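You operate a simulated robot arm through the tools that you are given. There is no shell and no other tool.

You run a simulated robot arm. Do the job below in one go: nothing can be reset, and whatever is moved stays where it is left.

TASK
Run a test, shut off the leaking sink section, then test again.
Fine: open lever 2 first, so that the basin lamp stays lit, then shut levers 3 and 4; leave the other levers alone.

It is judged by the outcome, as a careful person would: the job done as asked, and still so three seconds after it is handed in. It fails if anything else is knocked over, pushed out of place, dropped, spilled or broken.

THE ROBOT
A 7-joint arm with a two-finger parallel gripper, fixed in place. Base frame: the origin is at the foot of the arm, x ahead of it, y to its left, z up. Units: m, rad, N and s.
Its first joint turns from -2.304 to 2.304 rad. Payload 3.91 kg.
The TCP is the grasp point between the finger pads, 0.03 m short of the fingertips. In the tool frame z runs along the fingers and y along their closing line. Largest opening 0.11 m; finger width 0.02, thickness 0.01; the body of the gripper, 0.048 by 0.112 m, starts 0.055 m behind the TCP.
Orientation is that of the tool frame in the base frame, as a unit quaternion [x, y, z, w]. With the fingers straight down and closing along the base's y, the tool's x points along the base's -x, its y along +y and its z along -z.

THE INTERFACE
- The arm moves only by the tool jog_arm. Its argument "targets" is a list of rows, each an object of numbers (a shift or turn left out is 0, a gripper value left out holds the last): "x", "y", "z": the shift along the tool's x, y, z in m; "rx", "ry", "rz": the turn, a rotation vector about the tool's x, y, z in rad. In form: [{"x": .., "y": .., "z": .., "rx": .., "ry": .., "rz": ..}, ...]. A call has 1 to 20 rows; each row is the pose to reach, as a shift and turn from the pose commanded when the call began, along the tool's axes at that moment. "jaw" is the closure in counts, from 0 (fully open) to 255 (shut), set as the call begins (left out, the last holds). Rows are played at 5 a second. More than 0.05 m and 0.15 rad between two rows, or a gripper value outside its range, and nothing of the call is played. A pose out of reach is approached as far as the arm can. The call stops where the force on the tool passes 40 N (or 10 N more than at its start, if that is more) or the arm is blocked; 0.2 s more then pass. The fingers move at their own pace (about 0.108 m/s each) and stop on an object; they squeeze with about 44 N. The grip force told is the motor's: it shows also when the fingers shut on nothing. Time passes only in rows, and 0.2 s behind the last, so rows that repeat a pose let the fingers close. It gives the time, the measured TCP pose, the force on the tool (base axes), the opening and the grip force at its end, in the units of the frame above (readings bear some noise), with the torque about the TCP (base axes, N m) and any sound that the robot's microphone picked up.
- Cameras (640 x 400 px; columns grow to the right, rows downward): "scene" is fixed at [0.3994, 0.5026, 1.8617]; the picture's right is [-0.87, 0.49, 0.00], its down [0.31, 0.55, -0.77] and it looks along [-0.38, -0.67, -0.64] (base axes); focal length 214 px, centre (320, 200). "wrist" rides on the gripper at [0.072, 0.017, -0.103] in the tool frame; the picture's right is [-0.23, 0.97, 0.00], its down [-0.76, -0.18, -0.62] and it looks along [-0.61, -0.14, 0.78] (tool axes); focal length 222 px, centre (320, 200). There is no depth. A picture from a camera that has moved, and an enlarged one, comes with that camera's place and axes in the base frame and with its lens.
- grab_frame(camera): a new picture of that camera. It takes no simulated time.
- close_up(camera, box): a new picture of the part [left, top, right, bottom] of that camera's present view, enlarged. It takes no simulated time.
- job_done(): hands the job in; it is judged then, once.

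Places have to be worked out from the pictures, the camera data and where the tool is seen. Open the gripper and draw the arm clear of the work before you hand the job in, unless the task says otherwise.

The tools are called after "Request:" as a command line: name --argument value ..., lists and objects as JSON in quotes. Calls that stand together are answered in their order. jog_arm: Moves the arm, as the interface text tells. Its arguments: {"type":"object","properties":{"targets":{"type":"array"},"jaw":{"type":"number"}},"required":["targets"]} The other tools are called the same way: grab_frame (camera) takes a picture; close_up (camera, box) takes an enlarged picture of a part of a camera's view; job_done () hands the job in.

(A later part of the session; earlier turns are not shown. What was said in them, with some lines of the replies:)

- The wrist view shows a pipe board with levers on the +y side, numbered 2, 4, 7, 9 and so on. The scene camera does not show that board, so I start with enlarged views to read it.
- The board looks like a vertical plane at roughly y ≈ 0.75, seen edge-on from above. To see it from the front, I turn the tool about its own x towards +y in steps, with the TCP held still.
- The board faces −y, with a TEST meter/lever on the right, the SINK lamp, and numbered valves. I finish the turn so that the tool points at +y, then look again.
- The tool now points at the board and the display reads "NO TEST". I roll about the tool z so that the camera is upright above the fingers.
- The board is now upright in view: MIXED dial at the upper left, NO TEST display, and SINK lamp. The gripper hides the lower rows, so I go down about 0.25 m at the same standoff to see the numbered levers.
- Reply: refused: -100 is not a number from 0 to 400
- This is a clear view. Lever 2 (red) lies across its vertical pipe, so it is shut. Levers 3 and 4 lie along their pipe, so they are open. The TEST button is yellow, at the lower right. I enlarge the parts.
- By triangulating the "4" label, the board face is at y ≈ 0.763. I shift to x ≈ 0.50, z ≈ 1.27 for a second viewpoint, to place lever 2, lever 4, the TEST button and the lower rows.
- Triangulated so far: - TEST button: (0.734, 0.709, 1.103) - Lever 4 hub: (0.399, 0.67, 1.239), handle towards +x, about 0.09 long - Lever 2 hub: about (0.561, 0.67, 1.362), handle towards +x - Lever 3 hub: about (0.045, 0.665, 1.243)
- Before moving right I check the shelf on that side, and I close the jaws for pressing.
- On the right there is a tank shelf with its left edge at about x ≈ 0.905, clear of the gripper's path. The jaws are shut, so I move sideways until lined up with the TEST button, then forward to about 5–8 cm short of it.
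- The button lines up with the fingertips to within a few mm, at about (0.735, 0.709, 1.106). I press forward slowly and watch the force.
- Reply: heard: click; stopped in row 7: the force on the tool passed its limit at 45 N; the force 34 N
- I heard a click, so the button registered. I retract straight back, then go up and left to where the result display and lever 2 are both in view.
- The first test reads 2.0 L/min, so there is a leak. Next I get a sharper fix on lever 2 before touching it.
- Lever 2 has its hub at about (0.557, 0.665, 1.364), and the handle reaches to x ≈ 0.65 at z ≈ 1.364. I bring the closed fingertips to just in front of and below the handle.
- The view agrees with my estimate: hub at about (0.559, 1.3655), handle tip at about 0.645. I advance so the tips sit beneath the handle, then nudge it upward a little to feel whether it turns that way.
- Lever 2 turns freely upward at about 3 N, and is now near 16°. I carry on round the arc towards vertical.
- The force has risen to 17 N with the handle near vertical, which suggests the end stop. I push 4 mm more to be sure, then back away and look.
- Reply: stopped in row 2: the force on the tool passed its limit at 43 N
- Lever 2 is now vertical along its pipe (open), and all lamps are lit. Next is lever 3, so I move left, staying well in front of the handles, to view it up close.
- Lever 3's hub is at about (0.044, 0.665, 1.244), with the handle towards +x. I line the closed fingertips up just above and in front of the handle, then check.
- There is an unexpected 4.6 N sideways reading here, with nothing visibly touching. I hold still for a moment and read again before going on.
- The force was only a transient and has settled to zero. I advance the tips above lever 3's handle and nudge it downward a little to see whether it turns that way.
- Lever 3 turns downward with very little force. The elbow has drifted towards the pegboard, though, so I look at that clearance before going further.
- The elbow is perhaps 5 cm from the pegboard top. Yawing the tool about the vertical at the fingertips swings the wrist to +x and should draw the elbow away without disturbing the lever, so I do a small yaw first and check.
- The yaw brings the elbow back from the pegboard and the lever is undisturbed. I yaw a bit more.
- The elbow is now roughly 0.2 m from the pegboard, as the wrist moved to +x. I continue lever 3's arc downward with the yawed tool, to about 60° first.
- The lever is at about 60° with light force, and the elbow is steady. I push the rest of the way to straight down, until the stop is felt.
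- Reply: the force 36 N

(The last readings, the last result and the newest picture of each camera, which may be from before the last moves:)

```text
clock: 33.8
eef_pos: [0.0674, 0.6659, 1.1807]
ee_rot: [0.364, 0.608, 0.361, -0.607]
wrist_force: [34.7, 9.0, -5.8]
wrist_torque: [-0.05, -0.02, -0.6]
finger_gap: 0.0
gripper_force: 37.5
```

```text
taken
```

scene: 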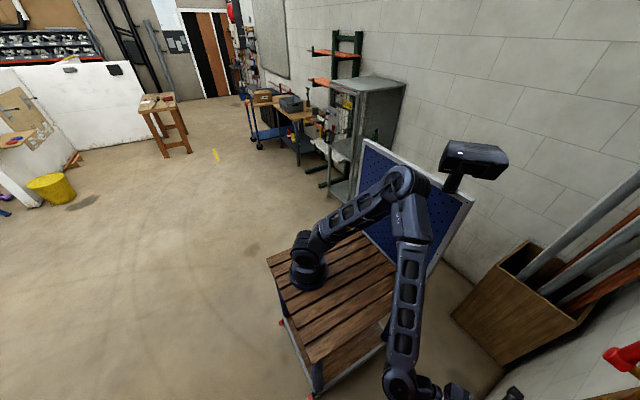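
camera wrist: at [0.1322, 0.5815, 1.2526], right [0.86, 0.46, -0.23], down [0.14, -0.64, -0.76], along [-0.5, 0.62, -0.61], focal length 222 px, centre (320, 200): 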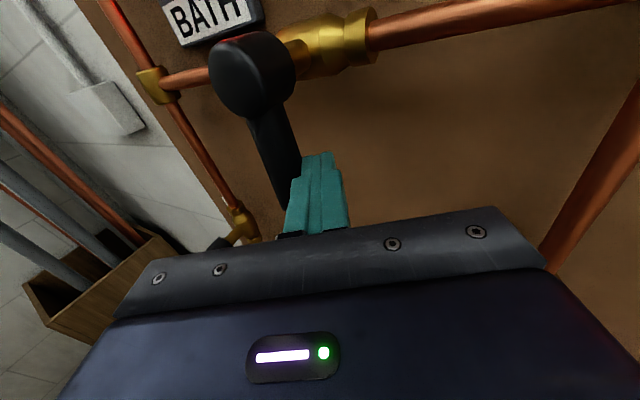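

The force has risen to 35 N, so lever 3 is at its stop. I ease off to +x, retract along the tool axis, and look.

Request:
jog_arm --targets '[{"y": 0.012, "z": -0.006}, {"y": 0.022, "z": -0.03}, {"y": 0.022, "z": -0.07}, {"y": 0.022, "z": -0.115}, {"y": 0.022, "z": -0.16}, {"x": 0.03, "y": 0.03, "z": -0.19}, {"x": 0.06, "y": 0.04, "z": -0.21}]'

Request:
grab_frame --camera "wrist"

Request:
grab_frame --camera "scene"

```text
clock: 35.4
eef_pos: [0.1966, 0.5003, 1.24]
ee_rot: [0.36, 0.61, 0.359, -0.608]
wrist_force: [0.3, 0.1, -0.7]
wrist_torque: [-0.03, 0.02, -0.01]
finger_gap: 0.0
gripper_force: 37.8
```

```text
taken
camera wrist: at [0.2613, 0.417, 1.3124], right [0.85, 0.47, -0.23], down [0.14, -0.64, -0.76], along [-0.5, 0.61, -0.61], focal length 222 px, centre (320, 200)
```

wrist: 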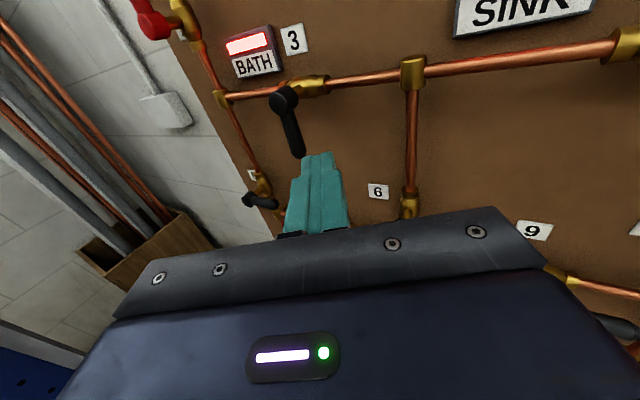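

```text
taken
```

scene: 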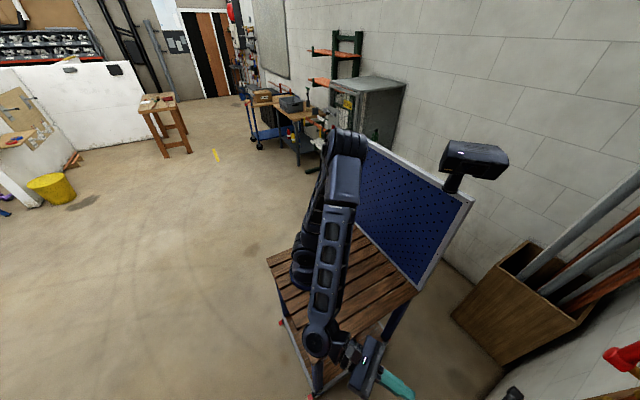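

Lever 3 now points straight down across its pipe (shut), and BATH is still lit. Next I go to lever 4, straightening the tool's yaw on the way, and refine its position.

Request:
jog_arm --targets '[{"x": 0.015, "y": 0.034, "z": -0.0188, "rx": -0.084}, {"x": 0.03, "y": 0.068, "z": -0.0376, "rx": -0.168}, {"x": 0.045, "y": 0.102, "z": -0.0564, "rx": -0.252}, {"x": 0.06, "y": 0.136, "z": -0.0752, "rx": -0.336}, {"x": 0.075, "y": 0.17, "z": -0.094, "rx": -0.42}, {"x": 0.09, "y": 0.2043, "z": -0.1128, "rx": -0.504}, {"x": 0.09, "y": 0.2043, "z": -0.1128, "rx": -0.504}]'

Request:
grab_frame --camera "wrist"

Request:
grab_frame --camera "scene"

```text
clock: 37.0
eef_pos: [0.4324, 0.4996, 1.3322]
ee_rot: [0.502, 0.5, 0.499, -0.498]
wrist_force: [-0.3, 0.4, -0.9]
wrist_torque: [-0.02, -0.01, -0.01]
finger_gap: 0.0001
gripper_force: 37.9
```

```text
taken
camera wrist: at [0.4487, 0.3953, 1.4047], right [0.97, 0.0, -0.23], down [-0.18, -0.62, -0.76], along [-0.14, 0.78, -0.61], focal length 222 px, centre (320, 200)
```

wrist: 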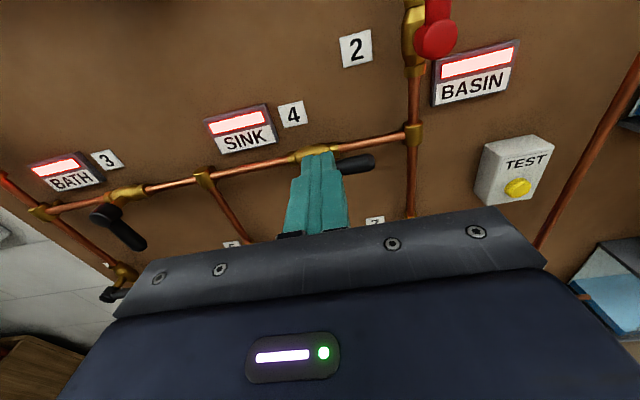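

```text
taken
```

scene: 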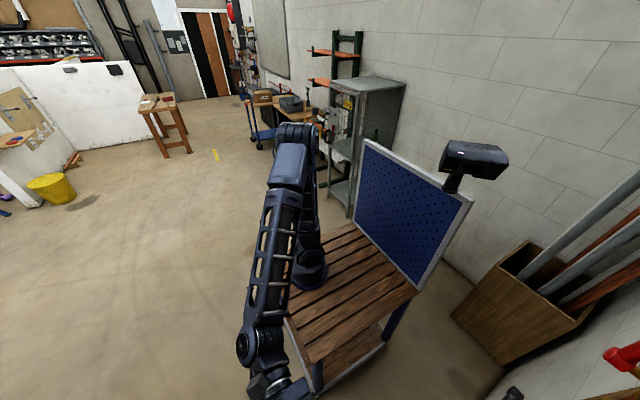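

Lever 4's tip is at about (0.480, 1.238), which confirms the hub at about (0.397, 1.239). I approach above its handle and push it down along the arc to about 60°. The force limit guards the move.

Request:
jog_arm --targets '[{"x": -0.025, "y": 0.015, "z": 0.04}, {"x": -0.0492, "y": 0.0296, "z": 0.08}, {"x": -0.0492, "y": 0.0296, "z": 0.0974}, {"x": -0.0492, "y": 0.0296, "z": 0.135}, {"x": -0.0492, "y": 0.0296, "z": 0.168}, {"x": -0.062, "y": 0.0296, "z": 0.168}, {"x": -0.072, "y": 0.0296, "z": 0.168}, {"x": -0.081, "y": 0.0315, "z": 0.168}, {"x": -0.0897, "y": 0.033, "z": 0.168}, {"x": -0.0985, "y": 0.033, "z": 0.168}, {"x": -0.1076, "y": 0.0316, "z": 0.168}, {"x": -0.116, "y": 0.029, "z": 0.168}, {"x": -0.1245, "y": 0.0258, "z": 0.168}, {"x": -0.132, "y": 0.021, "z": 0.168}, {"x": -0.1393, "y": 0.0157, "z": 0.168}]'

Request:
grab_frame --camera "wrist"

```text
clock: 40.2
eef_pos: [0.4477, 0.6688, 1.1907]
ee_rot: [0.502, 0.5, 0.499, -0.499]
wrist_force: [0.4, -0.7, 0.0]
wrist_torque: [0.0, 0.0, 0.0]
finger_gap: 0.0001
gripper_force: 38.2
```

```text
taken
camera wrist: at [0.4653, 0.5646, 1.2628], right [0.97, 0.0, -0.23], down [-0.18, -0.63, -0.76], along [-0.14, 0.78, -0.61], focal length 222 px, centre (320, 200)
```

wrist: 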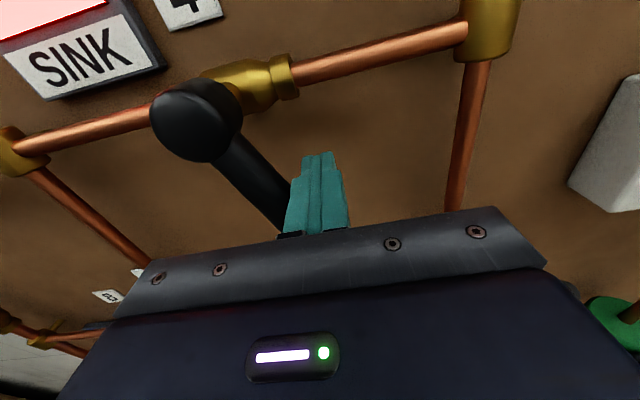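

Lever 4 is turning down as expected, now at about 60°. I finish the arc to its stop.

Request:
jog_arm --targets '[{"x": -0.006, "y": -0.0065}, {"x": -0.0116, "y": -0.0135}, {"x": -0.016, "y": -0.0215}, {"x": -0.018, "y": -0.026}, {"x": -0.0194, "y": -0.0296}, {"x": -0.02, "y": -0.032}, {"x": -0.02, "y": -0.0345}, {"x": -0.02, "y": -0.037}]'

Request:
grab_frame --camera "wrist"

```text
clock: 41.5
eef_pos: [0.4251, 0.6663, 1.1723]
ee_rot: [0.504, 0.497, 0.502, -0.496]
wrist_force: [8.3, -4.6, 1.2]
wrist_torque: [0.03, 0.05, 0.03]
finger_gap: 0.0
gripper_force: 37.6
stopped in row 6: the force on the tool passed its limit at 42 N (the readings are from after the stop); the commanded pose is now the measured one
```

```text
taken
camera wrist: at [0.4405, 0.5618, 1.2442], right [0.97, -0.01, -0.23], down [-0.19, -0.62, -0.76], along [-0.13, 0.78, -0.61], focal length 222 px, centre (320, 200)
```

wrist: 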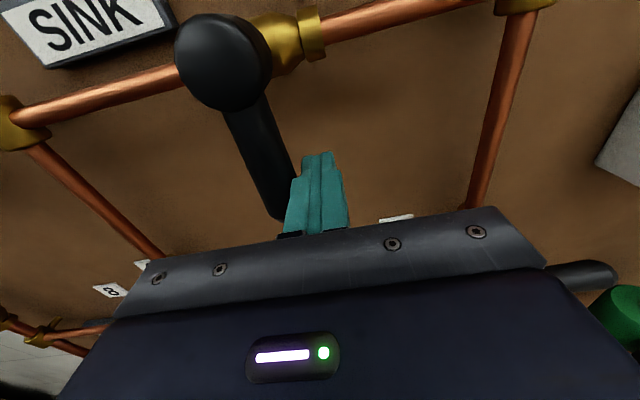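

The force hit the limit at the stop with lever 4 pointing down. I ease off, retract and inspect everything.

Request:
jog_arm --targets '[{"y": 0.012}, {"y": 0.022, "z": -0.02}, {"y": 0.022, "z": -0.06}, {"y": 0.022, "z": -0.105}, {"y": 0.022, "z": -0.15}, {"x": 0.035, "y": 0.03, "z": -0.18}, {"x": 0.075, "y": 0.04, "z": -0.2}, {"x": 0.115, "y": 0.05, "z": -0.22}, {"x": 0.155, "y": 0.06, "z": -0.24}, {"x": 0.2, "y": 0.06, "z": -0.25}, {"x": 0.24, "y": 0.06, "z": -0.25}, {"x": 0.28, "y": 0.06, "z": -0.25}]'

Request:
grab_frame --camera "wrist"

Request:
close_up --camera "wrist" --box '[120, 60, 480, 240]'

```text
clock: 44.1
eef_pos: [0.4797, 0.416, 1.4516]
ee_rot: [0.504, 0.497, 0.502, -0.497]
wrist_force: [1.5, 1.0, 0.5]
wrist_torque: [0.03, -0.01, 0.01]
finger_gap: 0.0
gripper_force: 38.3
```

```text
taken
camera wrist: at [0.4956, 0.3111, 1.5236], right [0.97, -0.01, -0.23], down [-0.18, -0.62, -0.76], along [-0.13, 0.78, -0.61], focal length 222 px, centre (320, 200)
```

wrist: 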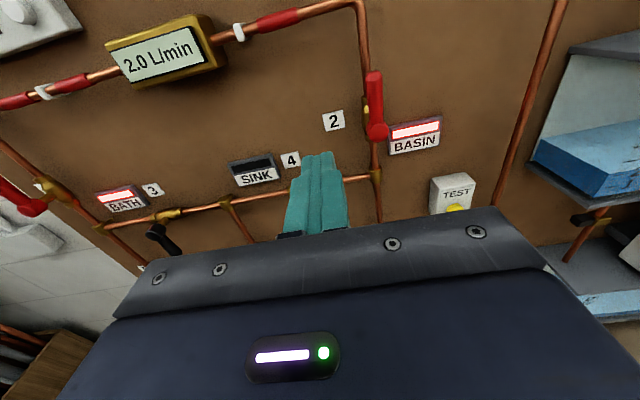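

```text
1.78 times, centred on (300, 150) of wrist
camera zoom: at [0.4956, 0.3111, 1.5236], right [0.97, -0.01, -0.23], down [-0.18, -0.62, -0.76], along [-0.13, 0.78, -0.61], focal length 395 px, centre (356, 289)
```

zoom: 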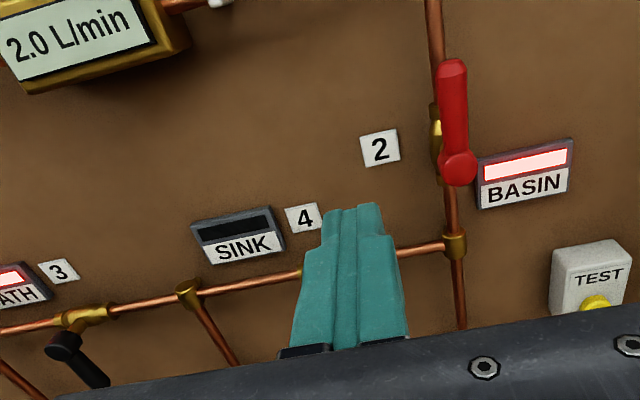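

The SINK lamp is now dark, BATH and BASIN are still lit, lever 2 is vertical and lever 3 is down. I go back to the TEST button for the second test.

Request:
jog_arm --targets '[{"x": -0.0346, "y": 0.0253, "rx": 0.003}, {"x": -0.0691, "y": 0.0506, "rx": 0.006}, {"x": -0.1037, "y": 0.0759, "rx": 0.009}, {"x": -0.1382, "y": 0.1012, "rx": 0.012}, {"x": -0.1728, "y": 0.1265, "rx": 0.012}, {"x": -0.2074, "y": 0.1518, "rx": 0.012}, {"x": -0.2419, "y": 0.1772, "rx": 0.012}, {"x": -0.2765, "y": 0.2025, "rx": 0.012}, {"x": -0.311, "y": 0.2278, "rx": 0.012}, {"x": -0.3456, "y": 0.2531, "rx": 0.012}, {"x": -0.3456, "y": 0.2531, "z": 0.04, "rx": 0.012}, {"x": -0.3456, "y": 0.2531, "z": 0.08, "rx": 0.012}, {"x": -0.3456, "y": 0.2531, "z": 0.12, "rx": 0.012}, {"x": -0.3456, "y": 0.2531, "z": 0.16, "rx": 0.012}, {"x": -0.3456, "y": 0.2531, "z": 0.187, "rx": 0.012}]'

Request:
grab_frame --camera "wrist"

Request:
grab_frame --camera "scene"

```text
clock: 47.3
eef_pos: [0.7365, 0.5987, 1.108]
ee_rot: [0.499, 0.501, 0.499, -0.501]
wrist_force: [0.5, -0.4, 0.7]
wrist_torque: [-0.04, 0.0, -0.03]
finger_gap: 0.0002
gripper_force: 37.4
```

```text
taken
camera wrist: at [0.7539, 0.4948, 1.1799], right [0.97, 0.0, -0.23], down [-0.18, -0.62, -0.76], along [-0.14, 0.78, -0.61], focal length 222 px, centre (320, 200)
```

wrist: 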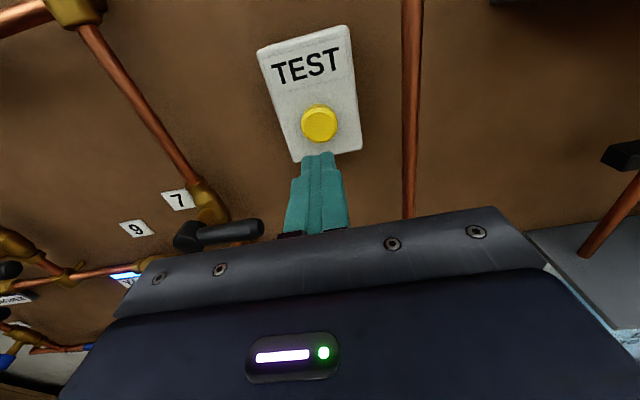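

```text
taken
```

scene: 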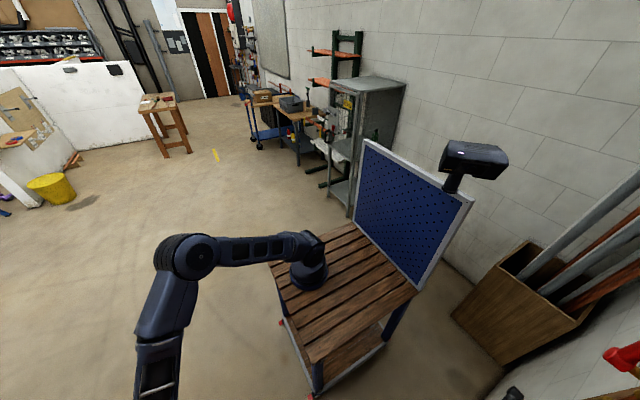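

I am lined up with the button again, so I press it gently.

Request:
jog_arm --targets '[{"x": -0.002, "z": 0.03}, {"x": -0.002, "z": 0.06}, {"x": -0.002, "z": 0.07}, {"x": -0.002, "z": 0.076}, {"x": -0.002, "z": 0.08}, {"x": -0.002, "z": 0.084}, {"x": -0.002, "z": 0.088}, {"x": -0.002, "z": 0.092}]'

```text
clock: 48.8
eef_pos: [0.7366, 0.6808, 1.1061]
ee_rot: [0.5, 0.501, 0.5, -0.499]
wrist_force: [-14.1, -32.8, 4.5]
wrist_torque: [0.14, -0.11, 0.41]
finger_gap: 0.0001
gripper_force: 38.2
heard: click
stopped in row 7: the force on the tool passed its limit at 47 N (the readings are from after the stop); the commanded pose is now the measured one
```

There was a click again. I retract straight back, then go to the viewing position to read the second result and check all the levers.

Request:
jog_arm --targets '[{"z": -0.04}, {"z": -0.085}, {"z": -0.13}, {"z": -0.175}, {"z": -0.22}, {"z": -0.26}, {"x": 0.035, "y": -0.029, "z": -0.26}, {"x": 0.07, "y": -0.058, "z": -0.26}, {"x": 0.105, "y": -0.087, "z": -0.26}, {"x": 0.14, "y": -0.116, "z": -0.26}, {"x": 0.175, "y": -0.145, "z": -0.26}, {"x": 0.21, "y": -0.174, "z": -0.26}, {"x": 0.245, "y": -0.203, "z": -0.26}, {"x": 0.28, "y": -0.232, "z": -0.26}, {"x": 0.315, "y": -0.261, "z": -0.27}, {"x": 0.345, "y": -0.287, "z": -0.29}]' --jaw 255

Request:
grab_frame --camera "wrist"

Request:
close_up --camera "wrist" --box '[80, 0, 400, 200]'

```text
clock: 52.2
eef_pos: [0.4515, 0.3939, 1.4501]
ee_rot: [0.501, 0.5, 0.499, -0.5]
wrist_force: [0.5, 0.8, -0.5]
wrist_torque: [0.0, -0.01, 0.08]
finger_gap: 0.0001
gripper_force: 37.3
```

```text
taken
camera wrist: at [0.4684, 0.2897, 1.522], right [0.97, 0.0, -0.23], down [-0.18, -0.63, -0.76], along [-0.14, 0.78, -0.61], focal length 222 px, centre (320, 200)
```

wrist: 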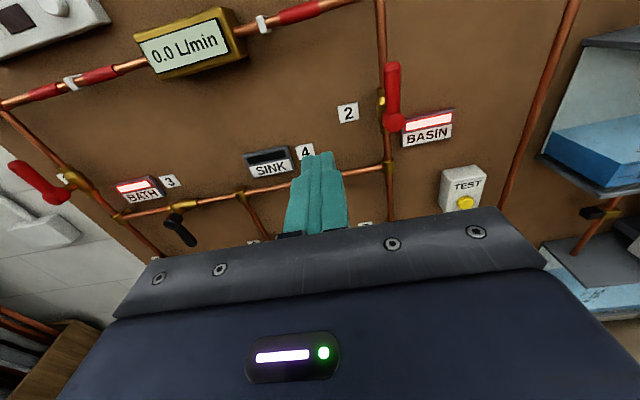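

```text
2.00 times, centred on (240, 100) of wrist
camera zoom: at [0.4684, 0.2897, 1.522], right [0.97, 0.0, -0.23], down [-0.18, -0.63, -0.76], along [-0.14, 0.78, -0.61], focal length 444 px, centre (480, 400)
```

zoom: 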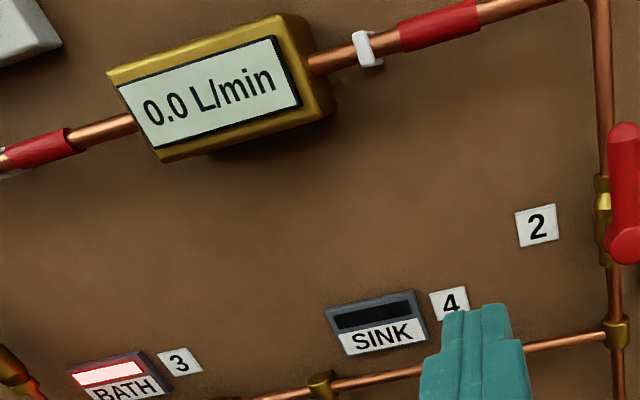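

The second test reads 0.0 L/min. I open the gripper and draw back to a clear view of levers 2, 3 and 4, and check that the others are as they were.

Request:
jog_arm --targets '[{"x": -0.016, "y": -0.03, "z": -0.012}, {"x": -0.032, "y": -0.06, "z": -0.024}, {"x": -0.048, "y": -0.09, "z": -0.036}, {"x": -0.064, "y": -0.12, "z": -0.048}, {"x": -0.08, "y": -0.15, "z": -0.06}, {"x": -0.08, "y": -0.15, "z": -0.06}]' --jaw 0

Request:
grab_frame --camera "wrist"

Request:
close_up --camera "wrist" --box '[230, 70, 450, 240]'

Request:
grab_frame --camera "scene"

```text
clock: 53.6
eef_pos: [0.3012, 0.333, 1.3699]
ee_rot: [0.5, 0.501, 0.499, -0.5]
wrist_force: [-0.1, -0.2, 0.2]
wrist_torque: [-0.03, 0.02, 0.0]
finger_gap: 0.1098
gripper_force: 0.1
```

```text
taken
camera wrist: at [0.3174, 0.229, 1.4416], right [0.97, 0.0, -0.23], down [-0.18, -0.63, -0.76], along [-0.14, 0.78, -0.61], focal length 222 px, centre (320, 200)
```

wrist: 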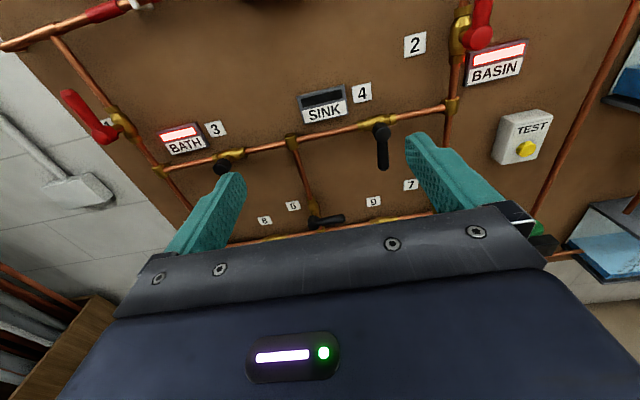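

```text
2.35 times, centred on (340, 155) of wrist
camera zoom: at [0.3174, 0.229, 1.4416], right [0.97, 0.0, -0.23], down [-0.18, -0.63, -0.76], along [-0.14, 0.78, -0.61], focal length 523 px, centre (273, 306)
```

zoom: 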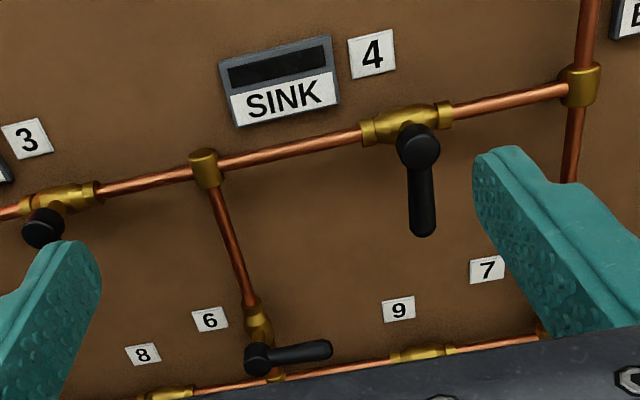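

```text
taken
```

scene: 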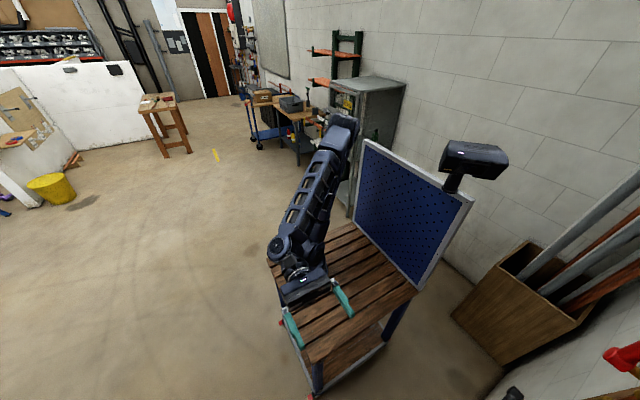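

Levers 3 and 4 point down (shut) and lever 2 is up along its pipe (open). SINK is dark, BATH and BASIN are lit, and the display reads 0.0 L/min. The other levers look unchanged, and the arm is clear with the gripper open, so I hand the job in.

Request:
job_done

```text
The job is handed in.
```

The leak is shut off. The first test read 2.0 L/min and the second, after closing the sink section, read 0.0 L/min.

- **Lever 2:** I opened it first, before touching the others, and the basin lamp is still lit.
- **Levers 3 and 4:** both are shut, turned down to their stops. The sink lamp has gone dark and the bath lamp is still lit.
- **Other levers:** I did not touch them, and those visible in the last pictures looked unchanged.

The gripper is open and the arm is drawn back from the board. I saw nothing knocked over or moved out of place. The job is handed in.
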